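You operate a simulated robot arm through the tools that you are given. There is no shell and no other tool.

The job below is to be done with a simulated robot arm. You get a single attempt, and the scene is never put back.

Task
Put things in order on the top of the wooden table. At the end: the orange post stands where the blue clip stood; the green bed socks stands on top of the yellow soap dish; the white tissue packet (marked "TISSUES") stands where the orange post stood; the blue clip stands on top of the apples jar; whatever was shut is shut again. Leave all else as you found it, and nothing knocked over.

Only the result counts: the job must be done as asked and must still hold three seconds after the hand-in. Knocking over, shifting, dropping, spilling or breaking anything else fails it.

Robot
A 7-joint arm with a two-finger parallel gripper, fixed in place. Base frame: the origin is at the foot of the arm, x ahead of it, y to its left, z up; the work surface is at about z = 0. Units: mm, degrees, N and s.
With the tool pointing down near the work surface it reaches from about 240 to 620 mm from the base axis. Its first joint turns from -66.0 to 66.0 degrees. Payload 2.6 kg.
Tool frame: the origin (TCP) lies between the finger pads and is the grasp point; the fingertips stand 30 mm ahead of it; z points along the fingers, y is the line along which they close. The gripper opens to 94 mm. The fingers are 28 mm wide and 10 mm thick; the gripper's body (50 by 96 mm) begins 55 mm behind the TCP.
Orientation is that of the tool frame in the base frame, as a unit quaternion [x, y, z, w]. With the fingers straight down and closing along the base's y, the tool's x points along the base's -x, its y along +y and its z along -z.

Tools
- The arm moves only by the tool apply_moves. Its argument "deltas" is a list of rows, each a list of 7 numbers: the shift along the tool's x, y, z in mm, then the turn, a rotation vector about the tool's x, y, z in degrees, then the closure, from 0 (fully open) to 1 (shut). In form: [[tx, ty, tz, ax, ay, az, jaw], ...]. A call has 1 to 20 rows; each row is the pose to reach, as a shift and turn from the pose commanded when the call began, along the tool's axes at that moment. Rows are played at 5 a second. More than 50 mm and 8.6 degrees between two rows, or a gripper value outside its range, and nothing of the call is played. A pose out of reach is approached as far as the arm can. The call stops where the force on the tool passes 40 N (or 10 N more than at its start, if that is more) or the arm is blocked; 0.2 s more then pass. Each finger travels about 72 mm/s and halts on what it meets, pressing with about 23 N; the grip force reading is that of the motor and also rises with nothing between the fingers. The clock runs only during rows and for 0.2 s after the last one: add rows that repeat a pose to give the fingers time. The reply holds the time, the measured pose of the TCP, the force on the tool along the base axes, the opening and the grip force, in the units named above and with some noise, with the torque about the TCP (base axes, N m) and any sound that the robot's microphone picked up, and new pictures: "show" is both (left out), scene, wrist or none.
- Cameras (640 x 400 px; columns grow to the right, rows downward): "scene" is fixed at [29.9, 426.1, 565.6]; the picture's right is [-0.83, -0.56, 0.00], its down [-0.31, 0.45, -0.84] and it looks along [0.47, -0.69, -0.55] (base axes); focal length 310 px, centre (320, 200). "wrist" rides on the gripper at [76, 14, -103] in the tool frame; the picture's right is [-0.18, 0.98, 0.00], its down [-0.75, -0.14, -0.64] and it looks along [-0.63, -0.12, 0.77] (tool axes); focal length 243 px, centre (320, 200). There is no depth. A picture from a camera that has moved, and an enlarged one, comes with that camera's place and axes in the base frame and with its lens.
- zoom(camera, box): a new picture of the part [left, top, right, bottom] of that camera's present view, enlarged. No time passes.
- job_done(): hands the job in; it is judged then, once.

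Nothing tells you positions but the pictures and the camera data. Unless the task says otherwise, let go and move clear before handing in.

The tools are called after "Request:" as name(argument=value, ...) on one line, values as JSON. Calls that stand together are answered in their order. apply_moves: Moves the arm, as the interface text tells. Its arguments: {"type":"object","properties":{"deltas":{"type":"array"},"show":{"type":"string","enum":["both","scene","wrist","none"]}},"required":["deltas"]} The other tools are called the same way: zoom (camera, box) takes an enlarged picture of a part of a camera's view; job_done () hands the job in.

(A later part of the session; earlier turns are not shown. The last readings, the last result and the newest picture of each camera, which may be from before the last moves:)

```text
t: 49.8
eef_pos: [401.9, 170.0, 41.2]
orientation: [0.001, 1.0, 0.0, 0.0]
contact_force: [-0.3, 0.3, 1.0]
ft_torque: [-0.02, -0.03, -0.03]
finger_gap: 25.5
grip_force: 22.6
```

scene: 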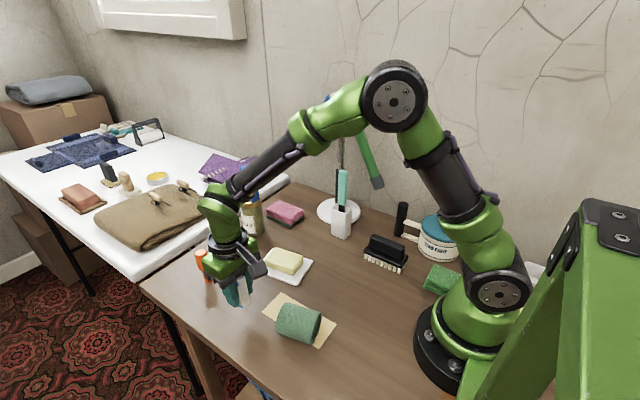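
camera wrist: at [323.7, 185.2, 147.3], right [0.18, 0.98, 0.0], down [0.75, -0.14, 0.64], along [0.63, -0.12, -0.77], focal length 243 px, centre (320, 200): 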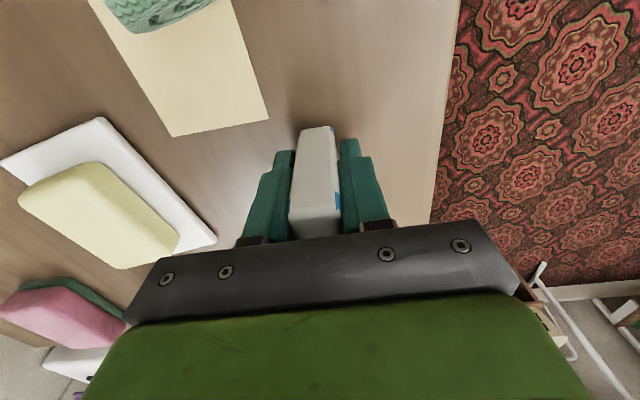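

Request:
apply_moves(deltas=[[0, 0, 0.6, 0, 0, 0, 1], [0, 0, 0.6, 0, 0, 0, 1], [0, 0, 0.6, 0, 0, 0, 1]], show="none")

```text
t: 50.6
eef_pos: [402.6, 170.1, 42.3]
orientation: [0.0, 1.0, 0.0, 0.001]
contact_force: [-3.4, -2.6, 16.4]
ft_torque: [-0.1, 0.14, -0.02]
finger_gap: 25.1
grip_force: 22.7
```

Table contact felt (16 N). I relax by 1 mm and open.

Request:
apply_moves(deltas=[[0, 0, -0.9, 0, 0, 0, 1], [0, 0, -0.9, 0, 0, 0, 1], [0, 0, -0.9, 0, 0, 0, 0.65], [0, 0, -0.9, 0, 0, 0, 0.5], [0, 0, -0.9, 0, 0, 0, 0.3], [0, 0, -0.9, 0, 0, 0, 0.3], [0, 0, -0.9, 0, 0, 0, 0.3]])

Request:
zoom(camera="scene", box=[180, 240, 340, 340])

```text
t: 52.2
eef_pos: [401.4, 169.3, 40.9]
orientation: [-0.001, 1.0, -0.001, 0.0]
contact_force: [0.1, -1.2, 0.2]
ft_torque: [0.02, 0.02, -0.04]
finger_gap: 65.8
grip_force: 0.1
camera wrist: at [324.8, 185.2, 144.6], right [0.18, 0.98, 0.0], down [0.75, -0.14, 0.64], along [0.63, -0.12, -0.77], focal length 243 px, centre (320, 200)
```

scene: 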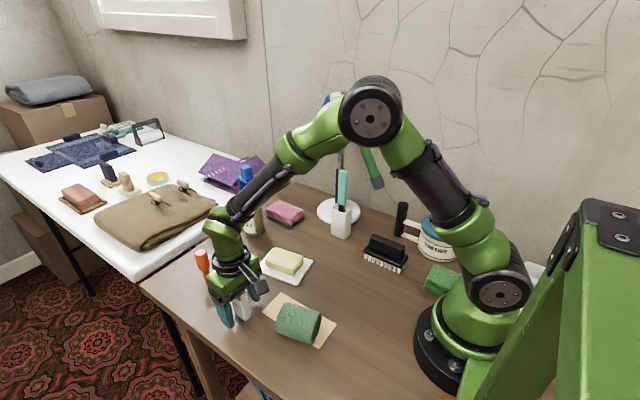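
wrist: 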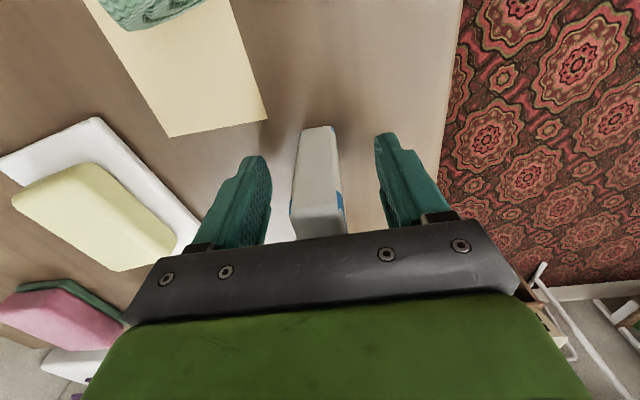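

```text
4.00 times, centred on (260, 290) of scene
camera zoom: at [29.9, 426.1, 565.6], right [-0.83, -0.56, 0.0], down [-0.31, 0.45, -0.84], along [0.47, -0.69, -0.55], focal length 1242 px, centre (560, -160)
```

zoom: 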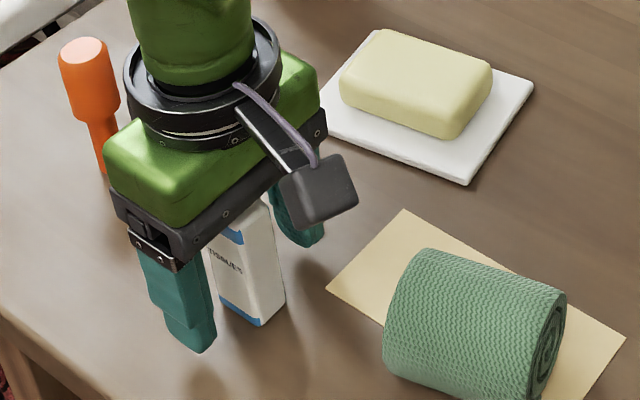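

The tissue packet stands at the post's old spot. I rise and go to look at the green roll and the soap.

Request:
apply_moves(deltas=[[0, 0, -30, 0, 0, 0, 0.2], [0, 0, -70, 0, 0, 0, 0.1], [0, 0, -110, 0, 0, 0, 0], [0, 0, -150, 0, 0, 0, 0], [32, -7, -155, 0, 0, 0, 0], [64, -15, -155, 0, 0, 0, 0], [96, -22, -155, 0, 0, 0, 0], [126, -29, -155, 0, 0, 0, 0], [126, -29, -155, 0, 0, 0, 0], [126, -29, -155, 0, 0, 0, 0]])

Request:
zoom(camera="wrist", box=[220, 50, 460, 200])

Request:
zoom(camera="scene", box=[250, 270, 350, 350])

Request:
zoom(camera="scene", box=[180, 240, 340, 340])

```text
t: 54.4
eef_pos: [274.8, 142.9, 196.0]
orientation: [0.001, 1.0, 0.0, 0.0]
contact_force: [1.3, 0.0, 0.4]
ft_torque: [0.0, 0.02, 0.01]
finger_gap: 94.0
grip_force: 0.1
camera wrist: at [197.6, 157.0, 299.4], right [0.18, 0.98, 0.0], down [0.75, -0.14, 0.64], along [0.63, -0.12, -0.77], focal length 243 px, centre (320, 200)
```

scene: 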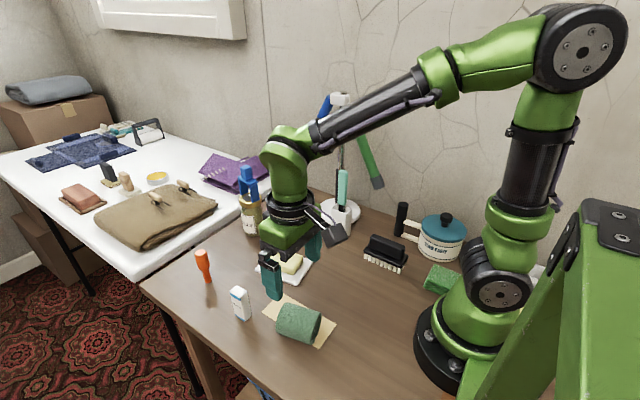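
wrist: 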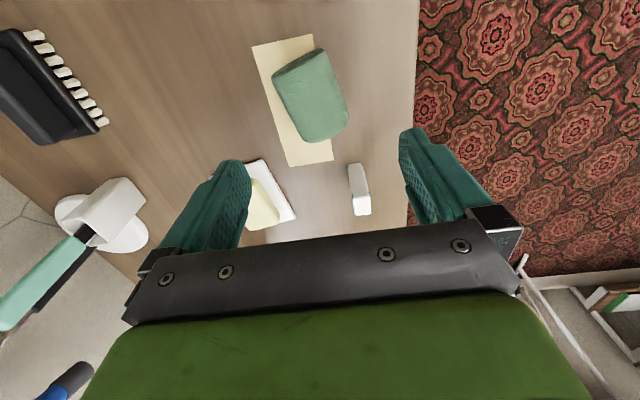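

```text
2.67 times, centred on (340, 125) of wrist
camera zoom: at [197.6, 157.0, 299.4], right [0.18, 0.98, 0.0], down [0.75, -0.14, 0.64], along [0.63, -0.12, -0.77], focal length 647 px, centre (267, 400)
```

zoom: 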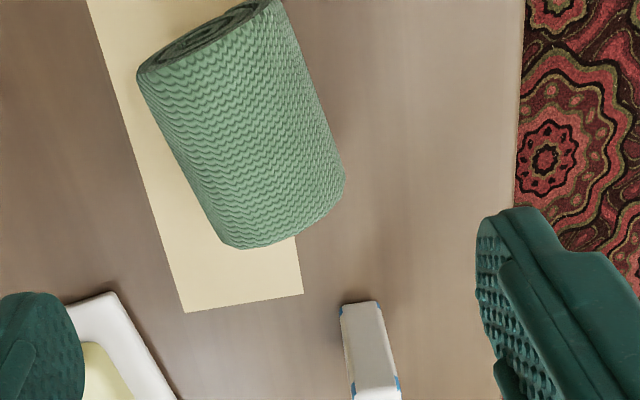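

```text
5.00 times, centred on (300, 310) of scene
camera zoom: at [29.9, 426.1, 565.6], right [-0.83, -0.56, 0.0], down [-0.31, 0.45, -0.84], along [0.47, -0.69, -0.55], focal length 1552 px, centre (420, -350)
```

zoom: 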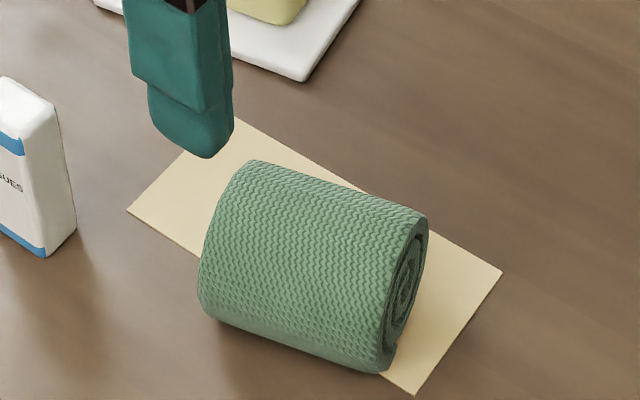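

```text
4.00 times, centred on (260, 290) of scene
camera zoom: at [29.9, 426.1, 565.6], right [-0.83, -0.56, 0.0], down [-0.31, 0.45, -0.84], along [0.47, -0.69, -0.55], focal length 1242 px, centre (560, -160)
```

zoom: 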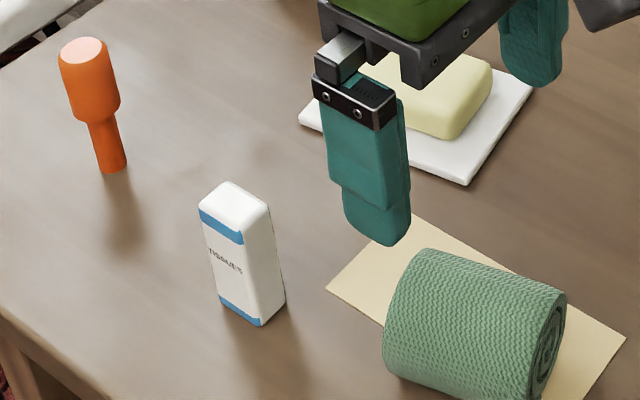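

The roll lies with its axis diagonal, partly on the thin cream sheet. I check the other green item near the base to be sure which one is the bed socks.

Request:
zoom(camera="scene", box=[390, 240, 490, 310])

Request:
zoom(camera="scene", box=[220, 200, 340, 300])

Request:
zoom(camera="scene", box=[130, 160, 200, 220])

```text
5.71 times, centred on (440, 275) of scene
camera zoom: at [29.9, 426.1, 565.6], right [-0.83, -0.56, 0.0], down [-0.31, 0.45, -0.84], along [0.47, -0.69, -0.55], focal length 1774 px, centre (-366, -229)
```

zoom: 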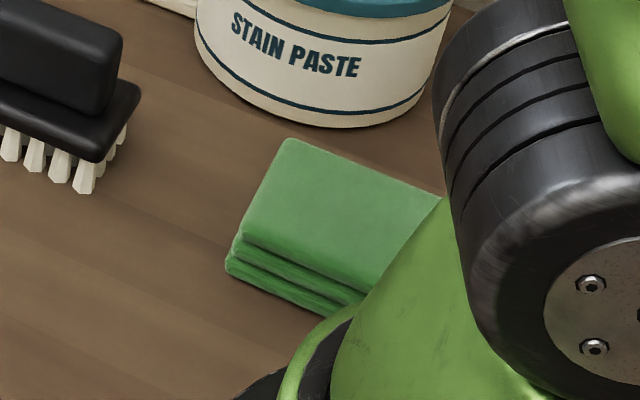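

```text
4.00 times, centred on (280, 250) of scene
camera zoom: at [29.9, 426.1, 565.6], right [-0.83, -0.56, 0.0], down [-0.31, 0.45, -0.84], along [0.47, -0.69, -0.55], focal length 1242 px, centre (480, 0)
```

zoom: 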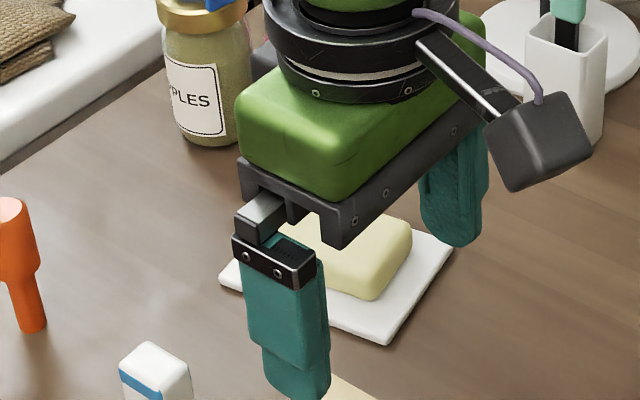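

```text
6.67 times, centred on (165, 190) of scene
camera zoom: at [29.9, 426.1, 565.6], right [-0.83, -0.56, 0.0], down [-0.31, 0.45, -0.84], along [0.47, -0.69, -0.55], focal length 2069 px, centre (1353, 267)
```

zoom: 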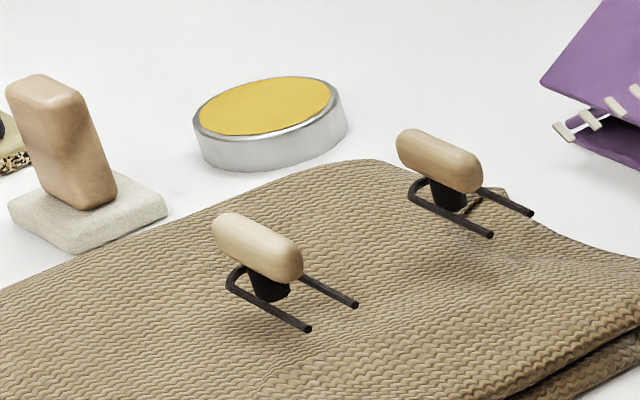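

The flat folded green stack is a cloth; the knit roll is the bed socks. Its axis is at about +13.5 deg, diameter about 58, length about 66, centre near (277, 133). I align over it and recheck.

Request:
apply_moves(deltas=[[-2, -5, 20, 0, 0, -5, 0], [-3.7, -10.2, 40, 0, 0, -10, 0], [-3.7, -10.2, 60, 0, 0, -13.5, 0], [-3.7, -10.2, 80, 0, 0, -13.5, 0], [-3.7, -10.2, 86, 0, 0, -13.5, 0], [-3.7, -10.2, 86, 0, 0, -13.5, 0], [-3.7, -10.2, 86, 0, 0, -13.5, 0]])

Request:
zoom(camera="wrist", box=[200, 50, 440, 240])

```text
t: 56.0
eef_pos: [278.0, 131.1, 110.7]
orientation: [-0.118, 0.993, 0.0, 0.0]
contact_force: [-0.2, -0.1, -0.5]
ft_torque: [-0.01, -0.02, 0.0]
finger_gap: 94.2
grip_force: 0.0
camera wrist: at [200.2, 128.3, 213.6], right [-0.05, 1.0, 0.0], down [0.77, 0.04, 0.64], along [0.64, 0.03, -0.77], focal length 243 px, centre (320, 200)
```

scene: 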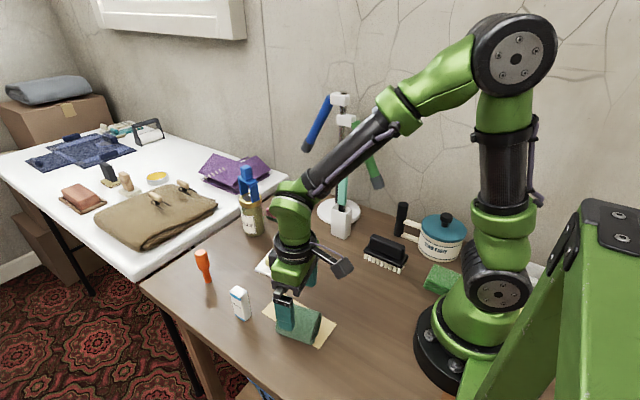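
wrist: 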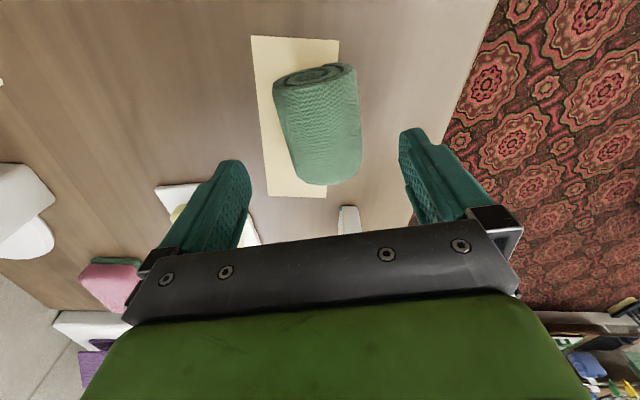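

```text
2.11 times, centred on (320, 145) of wrist
camera zoom: at [200.2, 128.3, 213.6], right [-0.05, 1.0, 0.0], down [0.77, 0.04, 0.64], along [0.64, 0.03, -0.77], focal length 511 px, centre (320, 316)
```

zoom: 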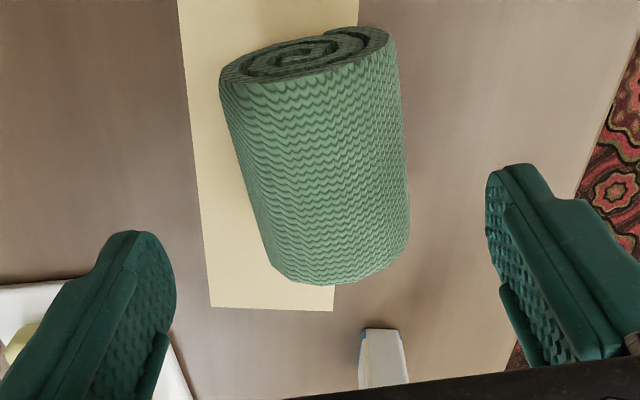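

The roll is square to the fingers, 4 mm further out. I correct and descend to z ≈ 35.

Request:
apply_moves(deltas=[[-3.8, 0, 15, 0, 0, 0, 0], [-3.8, 0, 30, 0, 0, 0, 0], [-3.8, 0, 45, 0, 0, 0, 0], [-3.8, 0, 60, 0, 0, 0, 0], [-3.8, 0, 70, 0, 0, 0, 0], [-3.8, 0, 75, 0, 0, 0, 0], [-3.8, 0, 75, 0, 0, 0, 0], [-3.8, 0, 75, 0, 0, 0, 0]])

Request:
zoom(camera="wrist", box=[200, 50, 440, 240])

Request:
zoom(camera="scene", box=[250, 270, 350, 350])

```text
t: 57.8
eef_pos: [281.8, 131.3, 35.6]
orientation: [-0.117, 0.993, 0.0, 0.0]
contact_force: [-0.1, 0.3, -0.7]
ft_torque: [0.03, -0.01, 0.01]
finger_gap: 94.0
grip_force: 0.1
camera wrist: at [203.9, 128.8, 137.9], right [-0.05, 1.0, 0.0], down [0.77, 0.04, 0.64], along [0.64, 0.03, -0.77], focal length 243 px, centre (320, 200)
```

scene: 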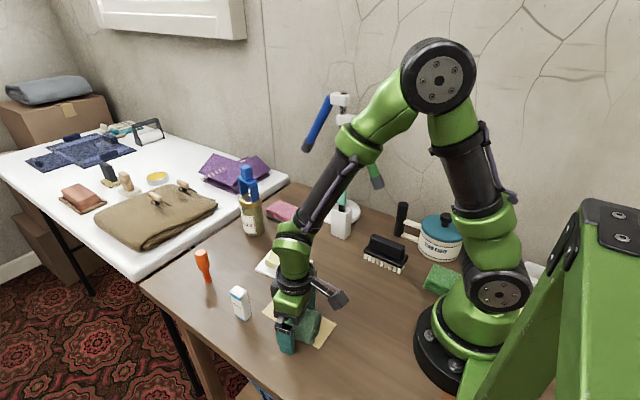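
wrist: 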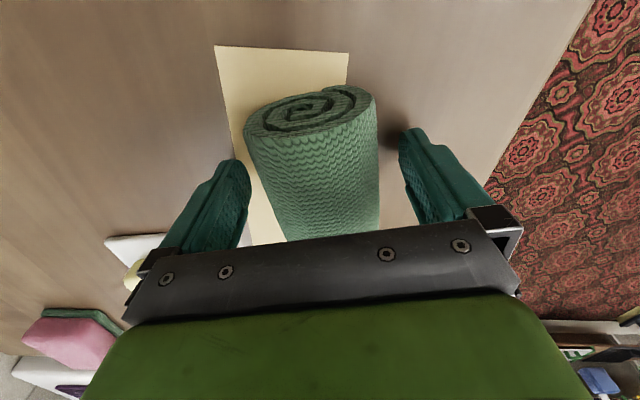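

```text
2.11 times, centred on (320, 145) of wrist
camera zoom: at [203.9, 128.8, 137.9], right [-0.05, 1.0, 0.0], down [0.77, 0.04, 0.64], along [0.64, 0.03, -0.77], focal length 511 px, centre (320, 316)
```

zoom: 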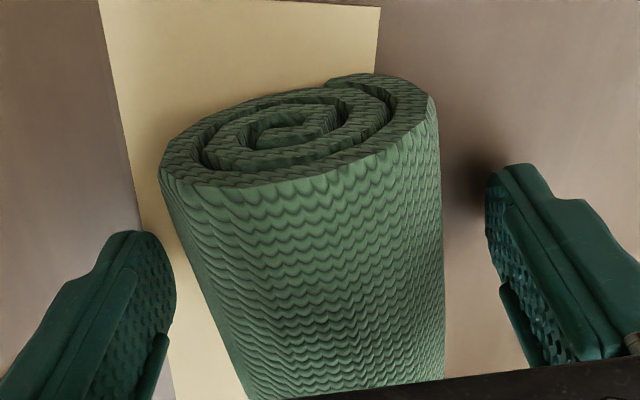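

```text
5.00 times, centred on (300, 310) of scene
camera zoom: at [29.9, 426.1, 565.6], right [-0.83, -0.56, 0.0], down [-0.31, 0.45, -0.84], along [0.47, -0.69, -0.55], focal length 1552 px, centre (420, -350)
```

zoom: 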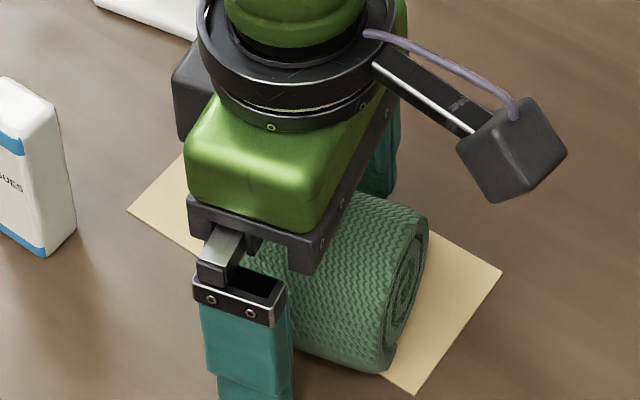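

Centred within 1 mm and fingertips are a few mm above the sheet. Close on the roll.

Request:
apply_moves(deltas=[[0, 0.6, 0, 0, 0, 0, 0.2], [0, 0.6, 0, 0, 0, 0, 0.35], [0, 0.6, 0, 0, 0, 0, 0.6], [0, 0.6, 0, 0, 0, 0, 0.8], [0, 0.6, 0, 0, 0, 0, 0.8]])

Request:
zoom(camera="wrist", box=[200, 50, 440, 240])

```text
t: 59.0
eef_pos: [282.3, 129.9, 36.3]
orientation: [-0.118, 0.993, 0.001, 0.0]
contact_force: [-0.5, -0.8, -0.8]
ft_torque: [0.02, 0.02, -0.01]
finger_gap: 61.4
grip_force: 22.9
camera wrist: at [204.3, 129.3, 138.9], right [-0.05, 1.0, 0.0], down [0.77, 0.04, 0.64], along [0.64, 0.03, -0.77], focal length 243 px, centre (320, 200)
```

scene: 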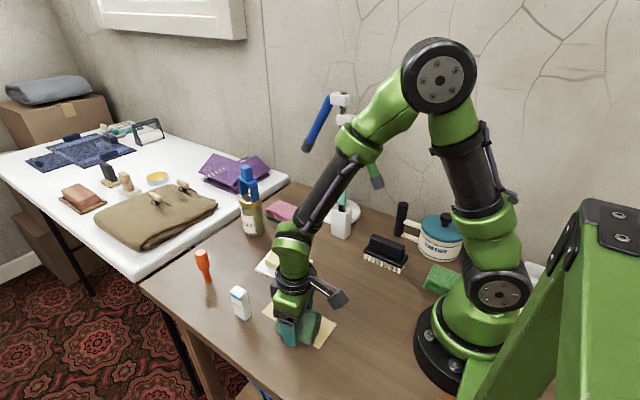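
wrist: 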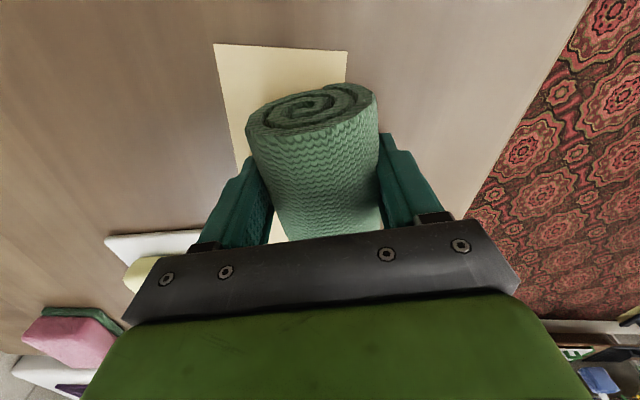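

```text
2.11 times, centred on (320, 145) of wrist
camera zoom: at [204.3, 129.3, 138.9], right [-0.05, 1.0, 0.0], down [0.77, 0.04, 0.64], along [0.64, 0.03, -0.77], focal length 511 px, centre (320, 316)
```

zoom: 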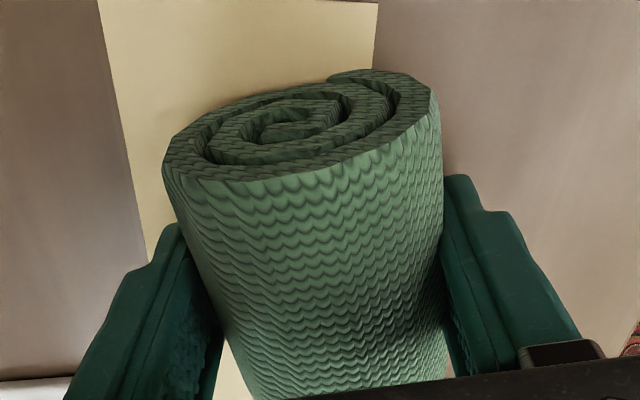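

Roll gripped. Lift gently and check that the sheet stays put.

Request:
apply_moves(deltas=[[0, 0, -4, 0, 0, 0, 0.8], [0, 0, -12, 0, 0, 0, 0.8], [0, 0, -30, 0, 0, 0, 0.8], [0, 0, -55, 0, 0, 0, 0.8], [0, 0, -80, 0, 0, 0, 0.8], [0, 0, -100, 0, 0, 0, 0.8], [0, 0, -100, 0, 0, 0, 0.8]])

Request:
zoom(camera="scene", box=[240, 220, 360, 360])

Request:
zoom(camera="wrist", box=[100, 50, 440, 240])

```text
t: 60.6
eef_pos: [284.5, 132.8, 137.9]
orientation: [-0.118, 0.993, 0.001, -0.001]
contact_force: [1.0, -0.3, -0.6]
ft_torque: [0.0, -0.01, 0.04]
finger_gap: 61.7
grip_force: 22.9
camera wrist: at [206.9, 130.2, 241.0], right [-0.05, 1.0, 0.0], down [0.77, 0.04, 0.64], along [0.64, 0.03, -0.77], focal length 243 px, centre (320, 200)
```

scene: 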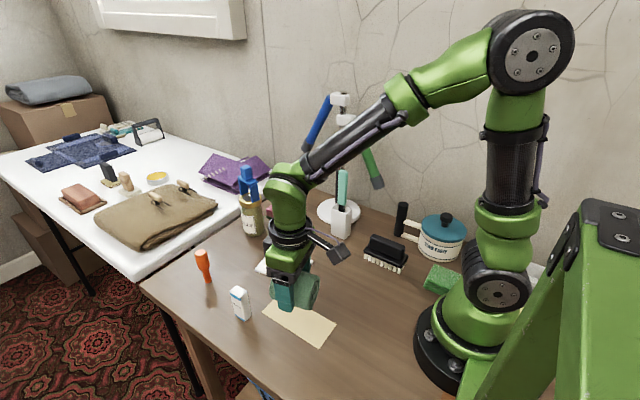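
wrist: 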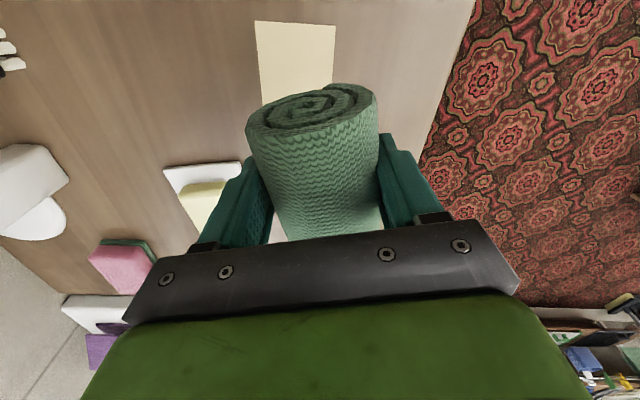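

```text
2.86 times, centred on (300, 290) of scene
camera zoom: at [29.9, 426.1, 565.6], right [-0.83, -0.56, 0.0], down [-0.31, 0.45, -0.84], along [0.47, -0.69, -0.55], focal length 887 px, centre (377, -57)
```

zoom: 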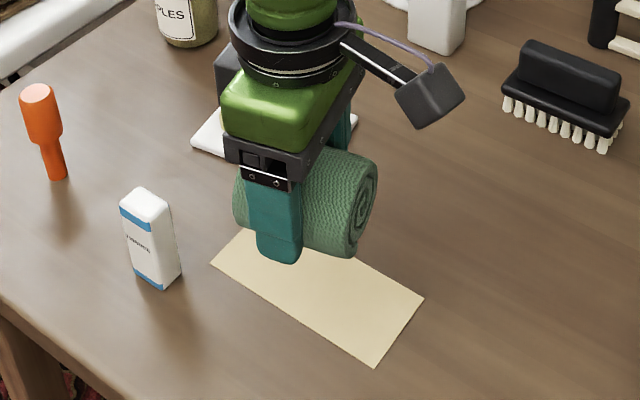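

```text
1.88 times, centred on (270, 145) of wrist
camera zoom: at [206.9, 130.2, 241.0], right [-0.05, 1.0, 0.0], down [0.77, 0.04, 0.64], along [0.64, 0.03, -0.77], focal length 457 px, centre (414, 304)
```

zoom: 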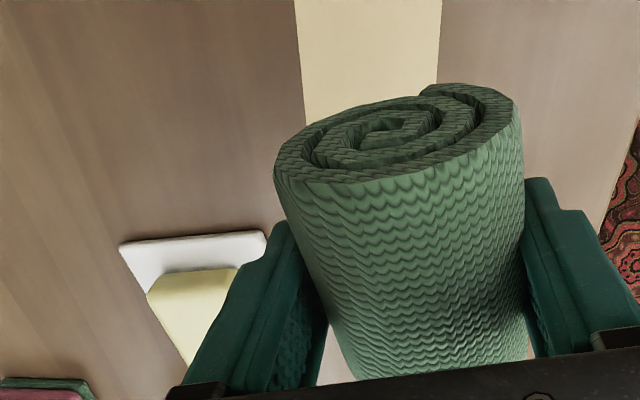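

The sheet stayed in place. The dish is about 118 x 88 mm centred near (420, 12) with yaw about 9 deg; I carry the roll above it, aligning the roll's axis with the soap's long side.

Request:
apply_moves(deltas=[[-21, -30, 0, 0, 0, 1, 0.8], [-41, -60, 0, 0, 0, 2, 0.8], [-62, -90, 0, 0, 0, 3, 0.8], [-82, -121, 0, 0, 0, 4, 0.8], [-103, -151, 0, 0, 0, 4.5, 0.8], [-103, -151, 0, 0, 0, 4.5, 0.8], [-103, -151, 0, 0, 0, 4.5, 0.8], [-103, -151, 0, 0, 0, 4.5, 0.8]])

Request:
zoom(camera="scene", box=[230, 200, 350, 290])

Request:
zoom(camera="wrist", box=[200, 50, 440, 240])

```text
t: 62.4
eef_pos: [419.3, 8.3, 135.1]
orientation: [-0.079, 0.997, 0.0, 0.001]
contact_force: [0.3, 0.1, -0.1]
ft_torque: [0.0, -0.02, 0.01]
finger_gap: 61.6
grip_force: 23.0
camera wrist: at [339.9, 11.6, 238.5], right [0.03, 1.0, 0.0], down [0.77, -0.02, 0.64], along [0.64, -0.02, -0.77], focal length 243 px, centre (320, 200)
```

scene: 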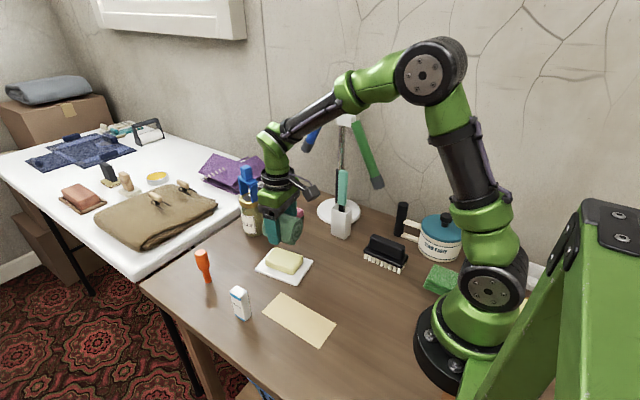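
wrist: 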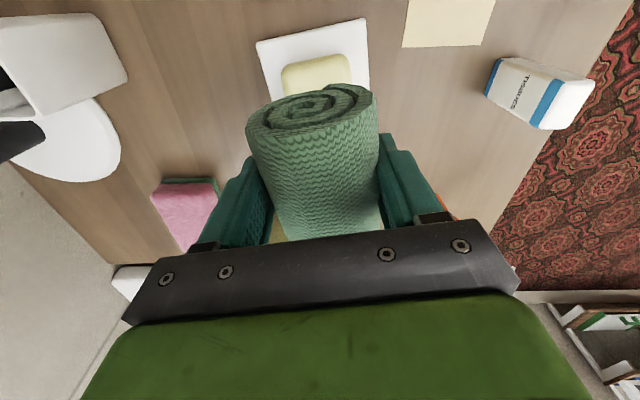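

```text
4.44 times, centred on (290, 245) of scene
camera zoom: at [29.9, 426.1, 565.6], right [-0.83, -0.56, 0.0], down [-0.31, 0.45, -0.84], along [0.47, -0.69, -0.55], focal length 1380 px, centre (453, 0)
```

zoom: 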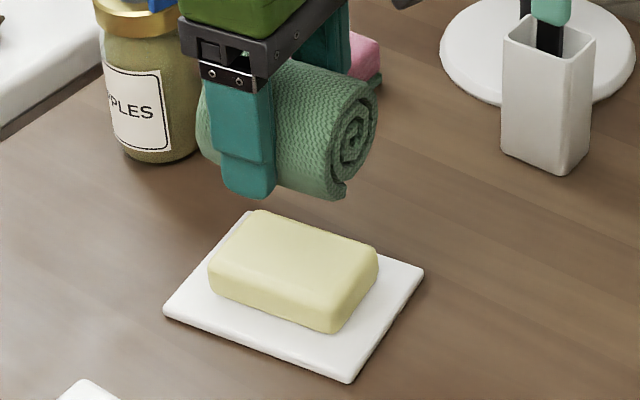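

```text
2.11 times, centred on (320, 145) of wrist
camera zoom: at [339.9, 11.6, 238.5], right [0.03, 1.0, 0.0], down [0.77, -0.02, 0.64], along [0.64, -0.02, -0.77], focal length 511 px, centre (320, 316)
```

zoom: 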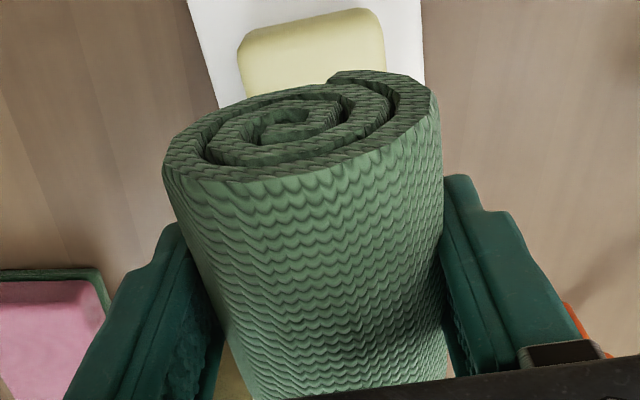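

Roll axis and dish are parallel; offsets of about 2 mm outward and 1.4 mm sideways remain. I correct and lower to leave a visible gap.

Request:
apply_moves(deltas=[[-2, 1.4, 15, 0, 0, 0, 0.8], [-2, 1.4, 30, 0, 0, 0, 0.8], [-2, 1.4, 45, 0, 0, 0, 0.8], [-2, 1.4, 53, 0, 0, 0, 0.8], [-2, 1.4, 53, 0, 0, 0, 0.8], [-2, 1.4, 53, 0, 0, 0, 0.8]])

Request:
zoom(camera="scene", box=[240, 210, 330, 290])

Request:
zoom(camera="wrist", box=[200, 20, 440, 210])

```text
t: 63.8
eef_pos: [420.2, 12.4, 81.6]
orientation: [-0.078, 0.997, 0.0, -0.001]
contact_force: [-0.3, -0.1, -0.6]
ft_torque: [0.0, -0.01, 0.02]
finger_gap: 61.5
grip_force: 23.0
camera wrist: at [342.7, 15.5, 186.0], right [0.03, 1.0, 0.0], down [0.77, -0.02, 0.64], along [0.64, -0.02, -0.77], focal length 243 px, centre (320, 200)
```

scene: 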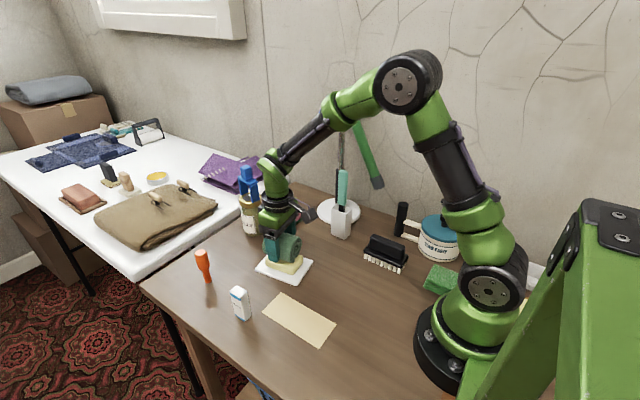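
wrist: 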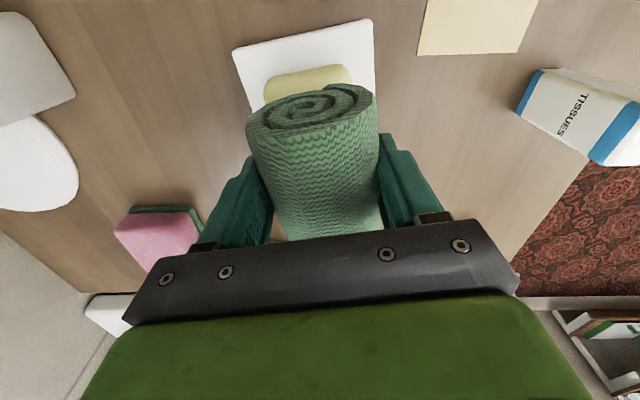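

```text
5.00 times, centred on (285, 250) of scene
camera zoom: at [29.9, 426.1, 565.6], right [-0.83, -0.56, 0.0], down [-0.31, 0.45, -0.84], along [0.47, -0.69, -0.55], focal length 1552 px, centre (495, -50)
```

zoom: 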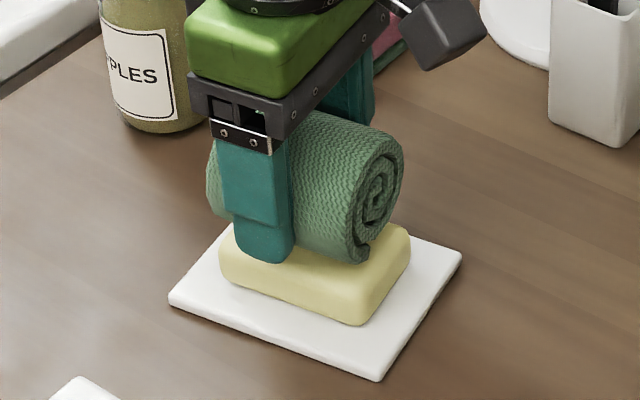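

```text
2.11 times, centred on (320, 115) of wrist
camera zoom: at [342.7, 15.5, 186.0], right [0.03, 1.0, 0.0], down [0.77, -0.02, 0.64], along [0.64, -0.02, -0.77], focal length 511 px, centre (320, 379)
```

zoom: 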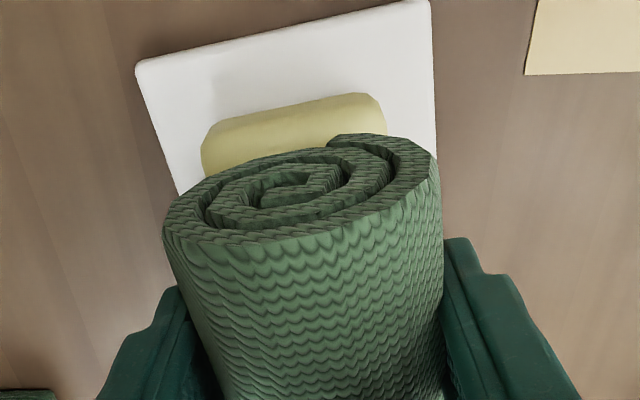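

The arm settled slightly past: correct +1.5 outward-back and -2.2 sideways, and lower a bit more.

Request:
apply_moves(deltas=[[1.5, -1.5, 3, 0, 0, 0, 0.8], [1.5, -2.2, 6, 0, 0, 0, 0.8], [1.5, -2.2, 6, 0, 0, 0, 0.8], [1.5, -2.2, 6, 0, 0, 0, 0.8]], show="wrist")

Request:
zoom(camera="scene", box=[240, 210, 330, 290])

Request:
zoom(camera="wrist", box=[200, 20, 440, 210])

```text
t: 64.8
eef_pos: [419.5, 8.5, 76.1]
orientation: [-0.078, 0.997, 0.001, 0.0]
contact_force: [-0.7, 0.8, 0.2]
ft_torque: [0.02, -0.01, -0.05]
finger_gap: 61.5
grip_force: 23.3
camera wrist: at [340.4, 12.5, 179.5], right [0.03, 1.0, 0.0], down [0.77, -0.02, 0.64], along [0.64, -0.02, -0.77], focal length 243 px, centre (320, 200)
```

wrist: 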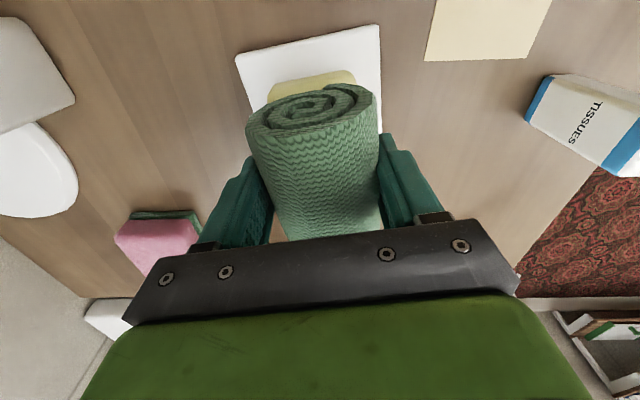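

```text
5.00 times, centred on (285, 250) of scene
camera zoom: at [29.9, 426.1, 565.6], right [-0.83, -0.56, 0.0], down [-0.31, 0.45, -0.84], along [0.47, -0.69, -0.55], focal length 1552 px, centre (495, -50)
```

zoom: 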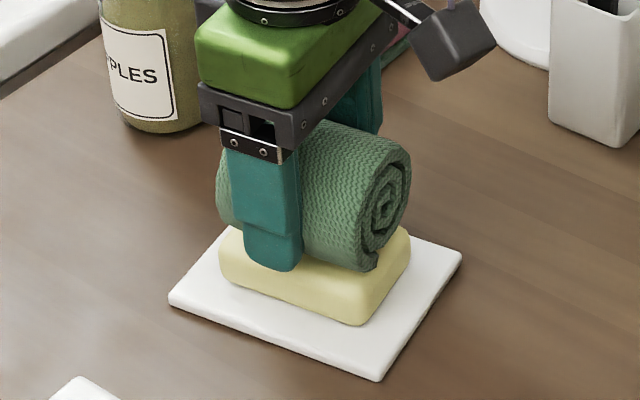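

```text
2.11 times, centred on (320, 115) of wrist
camera zoom: at [340.4, 12.5, 179.5], right [0.03, 1.0, 0.0], down [0.77, -0.02, 0.64], along [0.64, -0.02, -0.77], focal length 511 px, centre (320, 379)
```

zoom: 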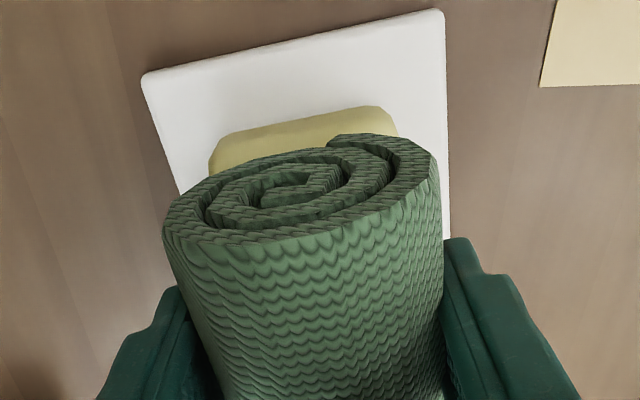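

Now centred within 1 mm. I lower in small steps, watching force.

Request:
apply_moves(deltas=[[0, 0, 1, 0, 0, 0, 0.8], [0, 0, 2, 0, 0, 0, 0.8], [0, 0, 3, 0, 0, 0, 0.8], [0, 0, 3, 0, 0, 0, 0.8]], show="none")

Request:
zoom(camera="scene", box=[255, 230, 315, 290])

```text
t: 65.8
eef_pos: [416.1, 9.6, 71.8]
orientation: [-0.078, 0.997, 0.0, 0.0]
contact_force: [0.4, -0.5, -1.2]
ft_torque: [0.03, -0.04, 0.03]
finger_gap: 61.2
grip_force: 22.9
```

```text
6.67 times, centred on (285, 260) of scene
camera zoom: at [29.9, 426.1, 565.6], right [-0.83, -0.56, 0.0], down [-0.31, 0.45, -0.84], along [0.47, -0.69, -0.55], focal length 2069 px, centre (553, -200)
```

zoom: 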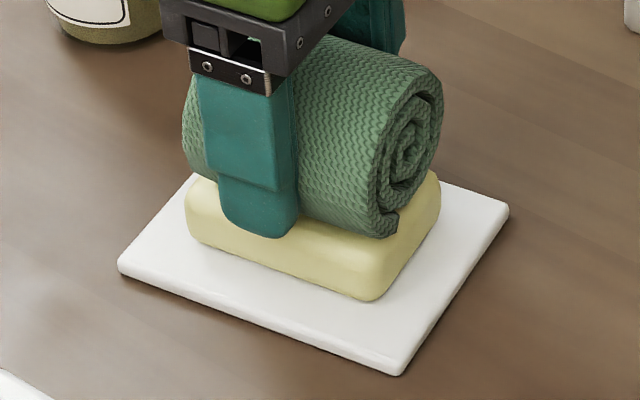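

Still a small gap. Continue lowering.

Request:
apply_moves(deltas=[[-1, 0, 1, 0, 0, 0, 0.8], [-1, 0, 2, 0, 0, 0, 0.8], [-1, 0, 2, 0, 0, 0, 0.8]], show="wrist")

Request:
zoom(camera="wrist", box=[200, 20, 440, 210])

Request:
zoom(camera="scene", box=[255, 230, 315, 290])

```text
t: 66.6
eef_pos: [417.5, 10.0, 71.9]
orientation: [-0.079, 0.997, -0.001, 0.0]
contact_force: [-0.4, 0.3, 0.8]
ft_torque: [0.02, -0.01, -0.01]
finger_gap: 61.4
grip_force: 23.1
camera wrist: at [339.9, 13.3, 175.1], right [0.03, 1.0, 0.0], down [0.77, -0.02, 0.64], along [0.64, -0.02, -0.77], focal length 243 px, centre (320, 200)
```

wrist: 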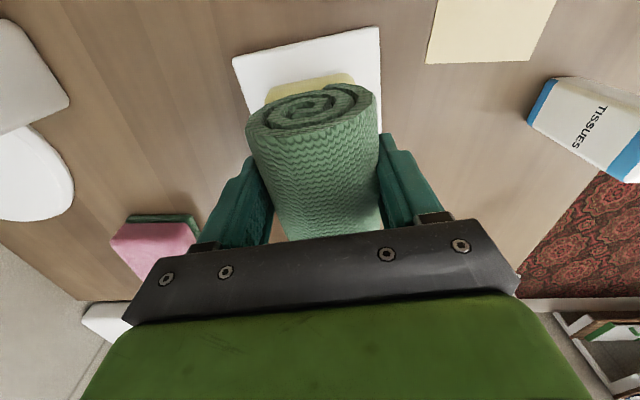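

```text
2.11 times, centred on (320, 115) of wrist
camera zoom: at [339.9, 13.3, 175.1], right [0.03, 1.0, 0.0], down [0.77, -0.02, 0.64], along [0.64, -0.02, -0.77], focal length 511 px, centre (320, 379)
```

zoom: 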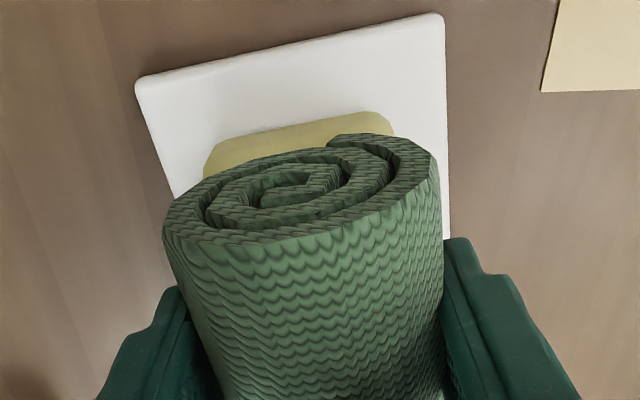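

```text
6.67 times, centred on (285, 260) of scene
camera zoom: at [29.9, 426.1, 565.6], right [-0.83, -0.56, 0.0], down [-0.31, 0.45, -0.84], along [0.47, -0.69, -0.55], focal length 2069 px, centre (553, -200)
```

zoom: 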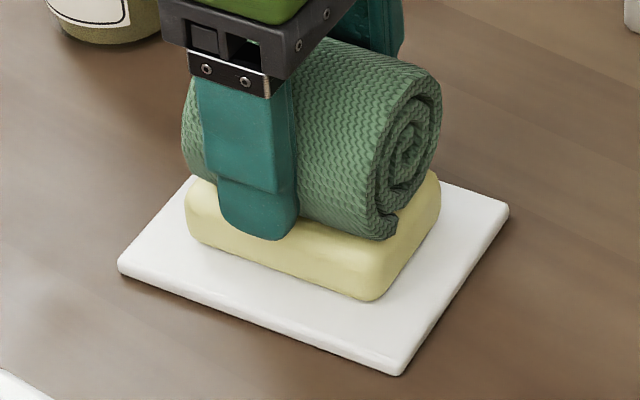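

Good alignment, not yet touching. Continue down.

Request:
apply_moves(deltas=[[0, -0.5, 1, 0, 0, 0, 0.8], [0, -0.5, 2, 0, 0, 0, 0.8], [0, -0.5, 2, 0, 0, 0, 0.8]], show="none")

Request:
apply_moves(deltas=[[0, 0, 0.7, 0, 0, 0, 0.8], [0, 0, 1.4, 0, 0, 0, 0.8], [0, 0, 1.4, 0, 0, 0, 0.8]], show="none")

Request:
zoom(camera="scene", box=[255, 230, 315, 290])

```text
t: 67.4
eef_pos: [419.1, 9.5, 69.1]
orientation: [-0.078, 0.997, -0.001, 0.0]
contact_force: [0.5, 0.2, 0.6]
ft_torque: [-0.03, -0.03, -0.04]
finger_gap: 61.4
grip_force: 23.0
```

```text
t: 68.2
eef_pos: [418.8, 10.4, 70.1]
orientation: [-0.079, 0.997, 0.0, 0.001]
contact_force: [-9.4, 4.0, 22.1]
ft_torque: [0.16, 0.3, -0.03]
finger_gap: 61.5
grip_force: 23.2
```

```text
6.67 times, centred on (285, 260) of scene
camera zoom: at [29.8, 426.1, 565.6], right [-0.83, -0.56, 0.0], down [-0.31, 0.45, -0.84], along [0.47, -0.69, -0.55], focal length 2069 px, centre (553, -200)
```

zoom: 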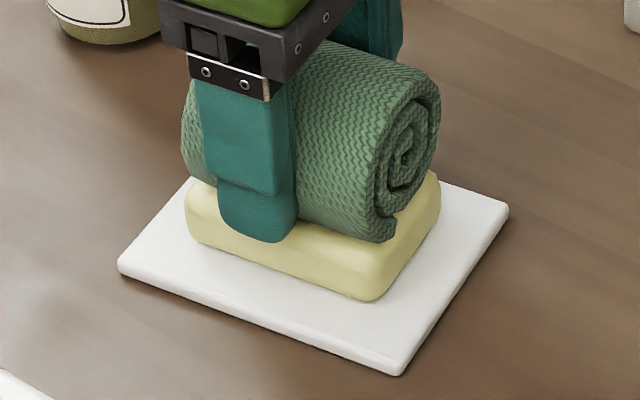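

Roll touches the soap (22 N). I relieve the load by about 1.2 mm and read the force before releasing.

Request:
apply_moves(deltas=[[0, 0, -0.8, 0, 0, 0, 0.8], [0, 0, -1.2, 0, 0, 0, 0.8], [0, 0, -1.2, 0, 0, 0, 0.8]], show="none")

```text
t: 69.0
eef_pos: [419.3, 8.4, 69.5]
orientation: [-0.079, 0.997, 0.0, 0.001]
contact_force: [-3.1, 2.2, 11.1]
ft_torque: [0.15, -0.04, 0.0]
finger_gap: 61.5
grip_force: 23.1
```

Request:
apply_moves(deltas=[[0, 0, -0.5, 0, 0, 0, 0.8], [0, 0, -0.5, 0, 0, 0, 0.8]], show="none")

```text
t: 69.6
eef_pos: [420.9, 8.3, 69.5]
orientation: [-0.078, 0.997, 0.0, 0.0]
contact_force: [-1.4, 0.4, 3.1]
ft_torque: [0.04, -0.05, 0.04]
finger_gap: 61.3
grip_force: 23.0
```

Only 3 N remains, so the roll rests lightly on the soap. I now open slowly in small increments.

Request:
apply_moves(deltas=[[0, 0, 0, 0, 0, 0, 0.4], [0, 0, 0, 0, 0, 0, 0.35], [0, 0, 0, 0, 0, 0, 0.34], [0, 0, 0, 0, 0, 0, 0.32], [0, 0, 0, 0, 0, 0, 0.3], [0, 0, 0, 0, 0, 0, 0.28], [0, 0, 0, 0, 0, 0, 0.26], [0, 0, 0, 0, 0, 0, 0.26]])

Request:
zoom(camera="scene", box=[255, 230, 315, 290])

Request:
zoom(camera="wrist", box=[200, 20, 440, 240])

```text
t: 71.4
eef_pos: [419.7, 9.9, 70.5]
orientation: [-0.078, 0.997, 0.0, 0.0]
contact_force: [0.8, 0.7, -1.2]
ft_torque: [0.02, 0.01, -0.01]
finger_gap: 69.6
grip_force: 0.1
camera wrist: at [342.4, 12.5, 173.1], right [0.03, 1.0, 0.0], down [0.77, -0.02, 0.64], along [0.64, -0.02, -0.77], focal length 243 px, centre (320, 200)
```

scene: 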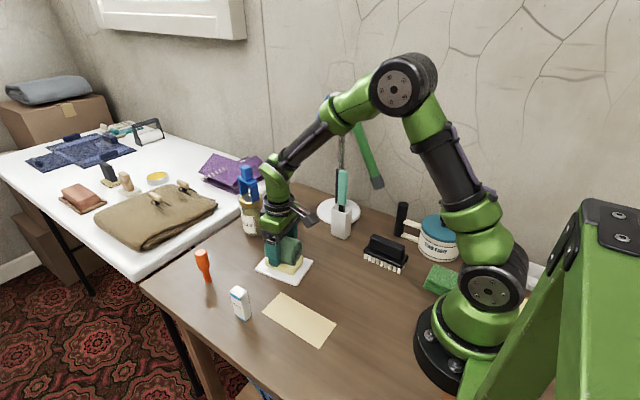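
wrist: 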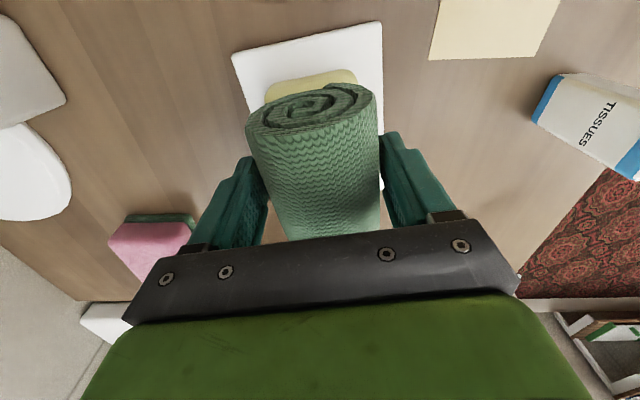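

```text
6.67 times, centred on (285, 260) of scene
camera zoom: at [29.9, 426.1, 565.6], right [-0.83, -0.56, 0.0], down [-0.31, 0.45, -0.84], along [0.47, -0.69, -0.55], focal length 2069 px, centre (553, -200)
```

zoom: 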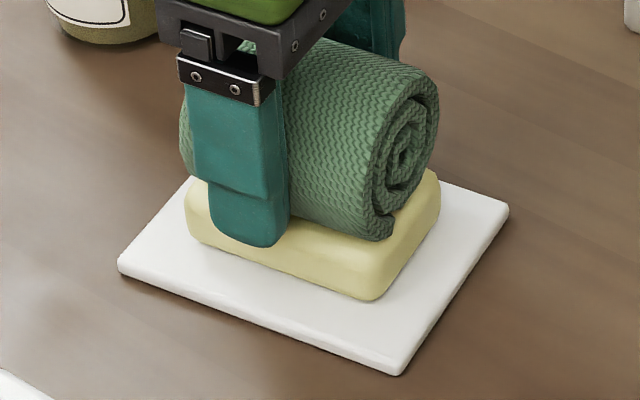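

```text
1.82 times, centred on (320, 130) of wrist
camera zoom: at [342.4, 12.5, 173.1], right [0.03, 1.0, 0.0], down [0.77, -0.02, 0.64], along [0.64, -0.02, -0.77], focal length 441 px, centre (320, 327)
```

zoom: 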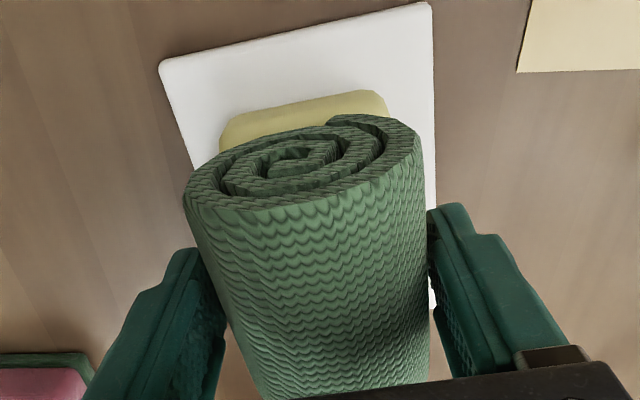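

Released and the roll stays. I hold for a second with the fingers as guards to see whether it tends to roll.

Request:
apply_moves(deltas=[[0, 0, 0, 0, 0, 0, 0.24], [0, 0, 0, 0, 0, 0, 0.22], [0, 0, 0, 0, 0, 0, 0.2], [0, 0, 0, 0, 0, 0, 0.18], [0, 0, 0, 0, 0, 0, 0.18], [0, 0, 0, 0, 0, 0, 0.18], [0, 0, 0, 0, 0, 0, 0.18], [0, 0, 0, 0, 0, 0, 0.18], [0, 0, 0, 0, 0, 0, 0.18], [0, 0, 0, 0, 0, 0, 0.18]], show="wrist")

Request:
zoom(camera="wrist", box=[200, 20, 440, 240])

Request:
zoom(camera="scene", box=[255, 230, 315, 290])

```text
t: 73.6
eef_pos: [421.1, 8.5, 69.8]
orientation: [-0.078, 0.997, 0.0, 0.0]
contact_force: [0.1, -0.4, 0.2]
ft_torque: [-0.03, 0.02, 0.0]
finger_gap: 77.0
grip_force: 0.1
camera wrist: at [342.4, 12.5, 173.1], right [0.03, 1.0, 0.0], down [0.77, -0.02, 0.64], along [0.64, -0.02, -0.77], focal length 243 px, centre (320, 200)
```

wrist: 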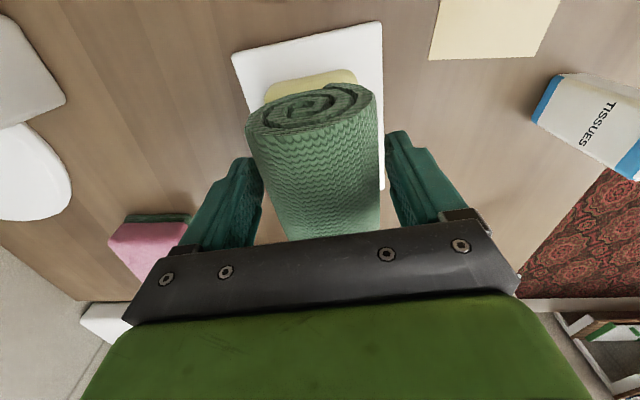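

```text
1.82 times, centred on (320, 130) of wrist
camera zoom: at [342.4, 12.5, 173.1], right [0.03, 1.0, 0.0], down [0.77, -0.02, 0.64], along [0.64, -0.02, -0.77], focal length 441 px, centre (320, 327)
```

zoom: 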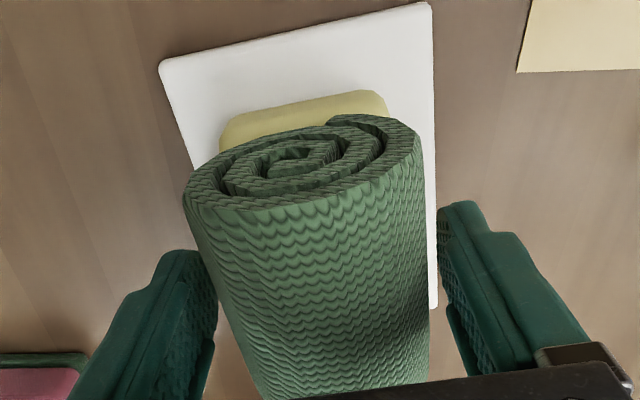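

```text
6.67 times, centred on (285, 260) of scene
camera zoom: at [29.9, 426.1, 565.6], right [-0.83, -0.56, 0.0], down [-0.31, 0.45, -0.84], along [0.47, -0.69, -0.55], focal length 2069 px, centre (553, -200)
```

zoom: 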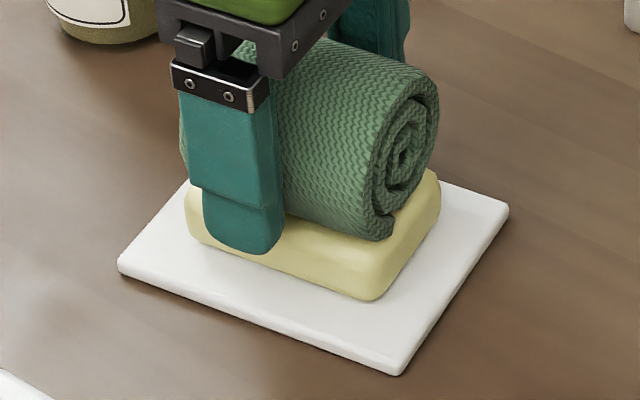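

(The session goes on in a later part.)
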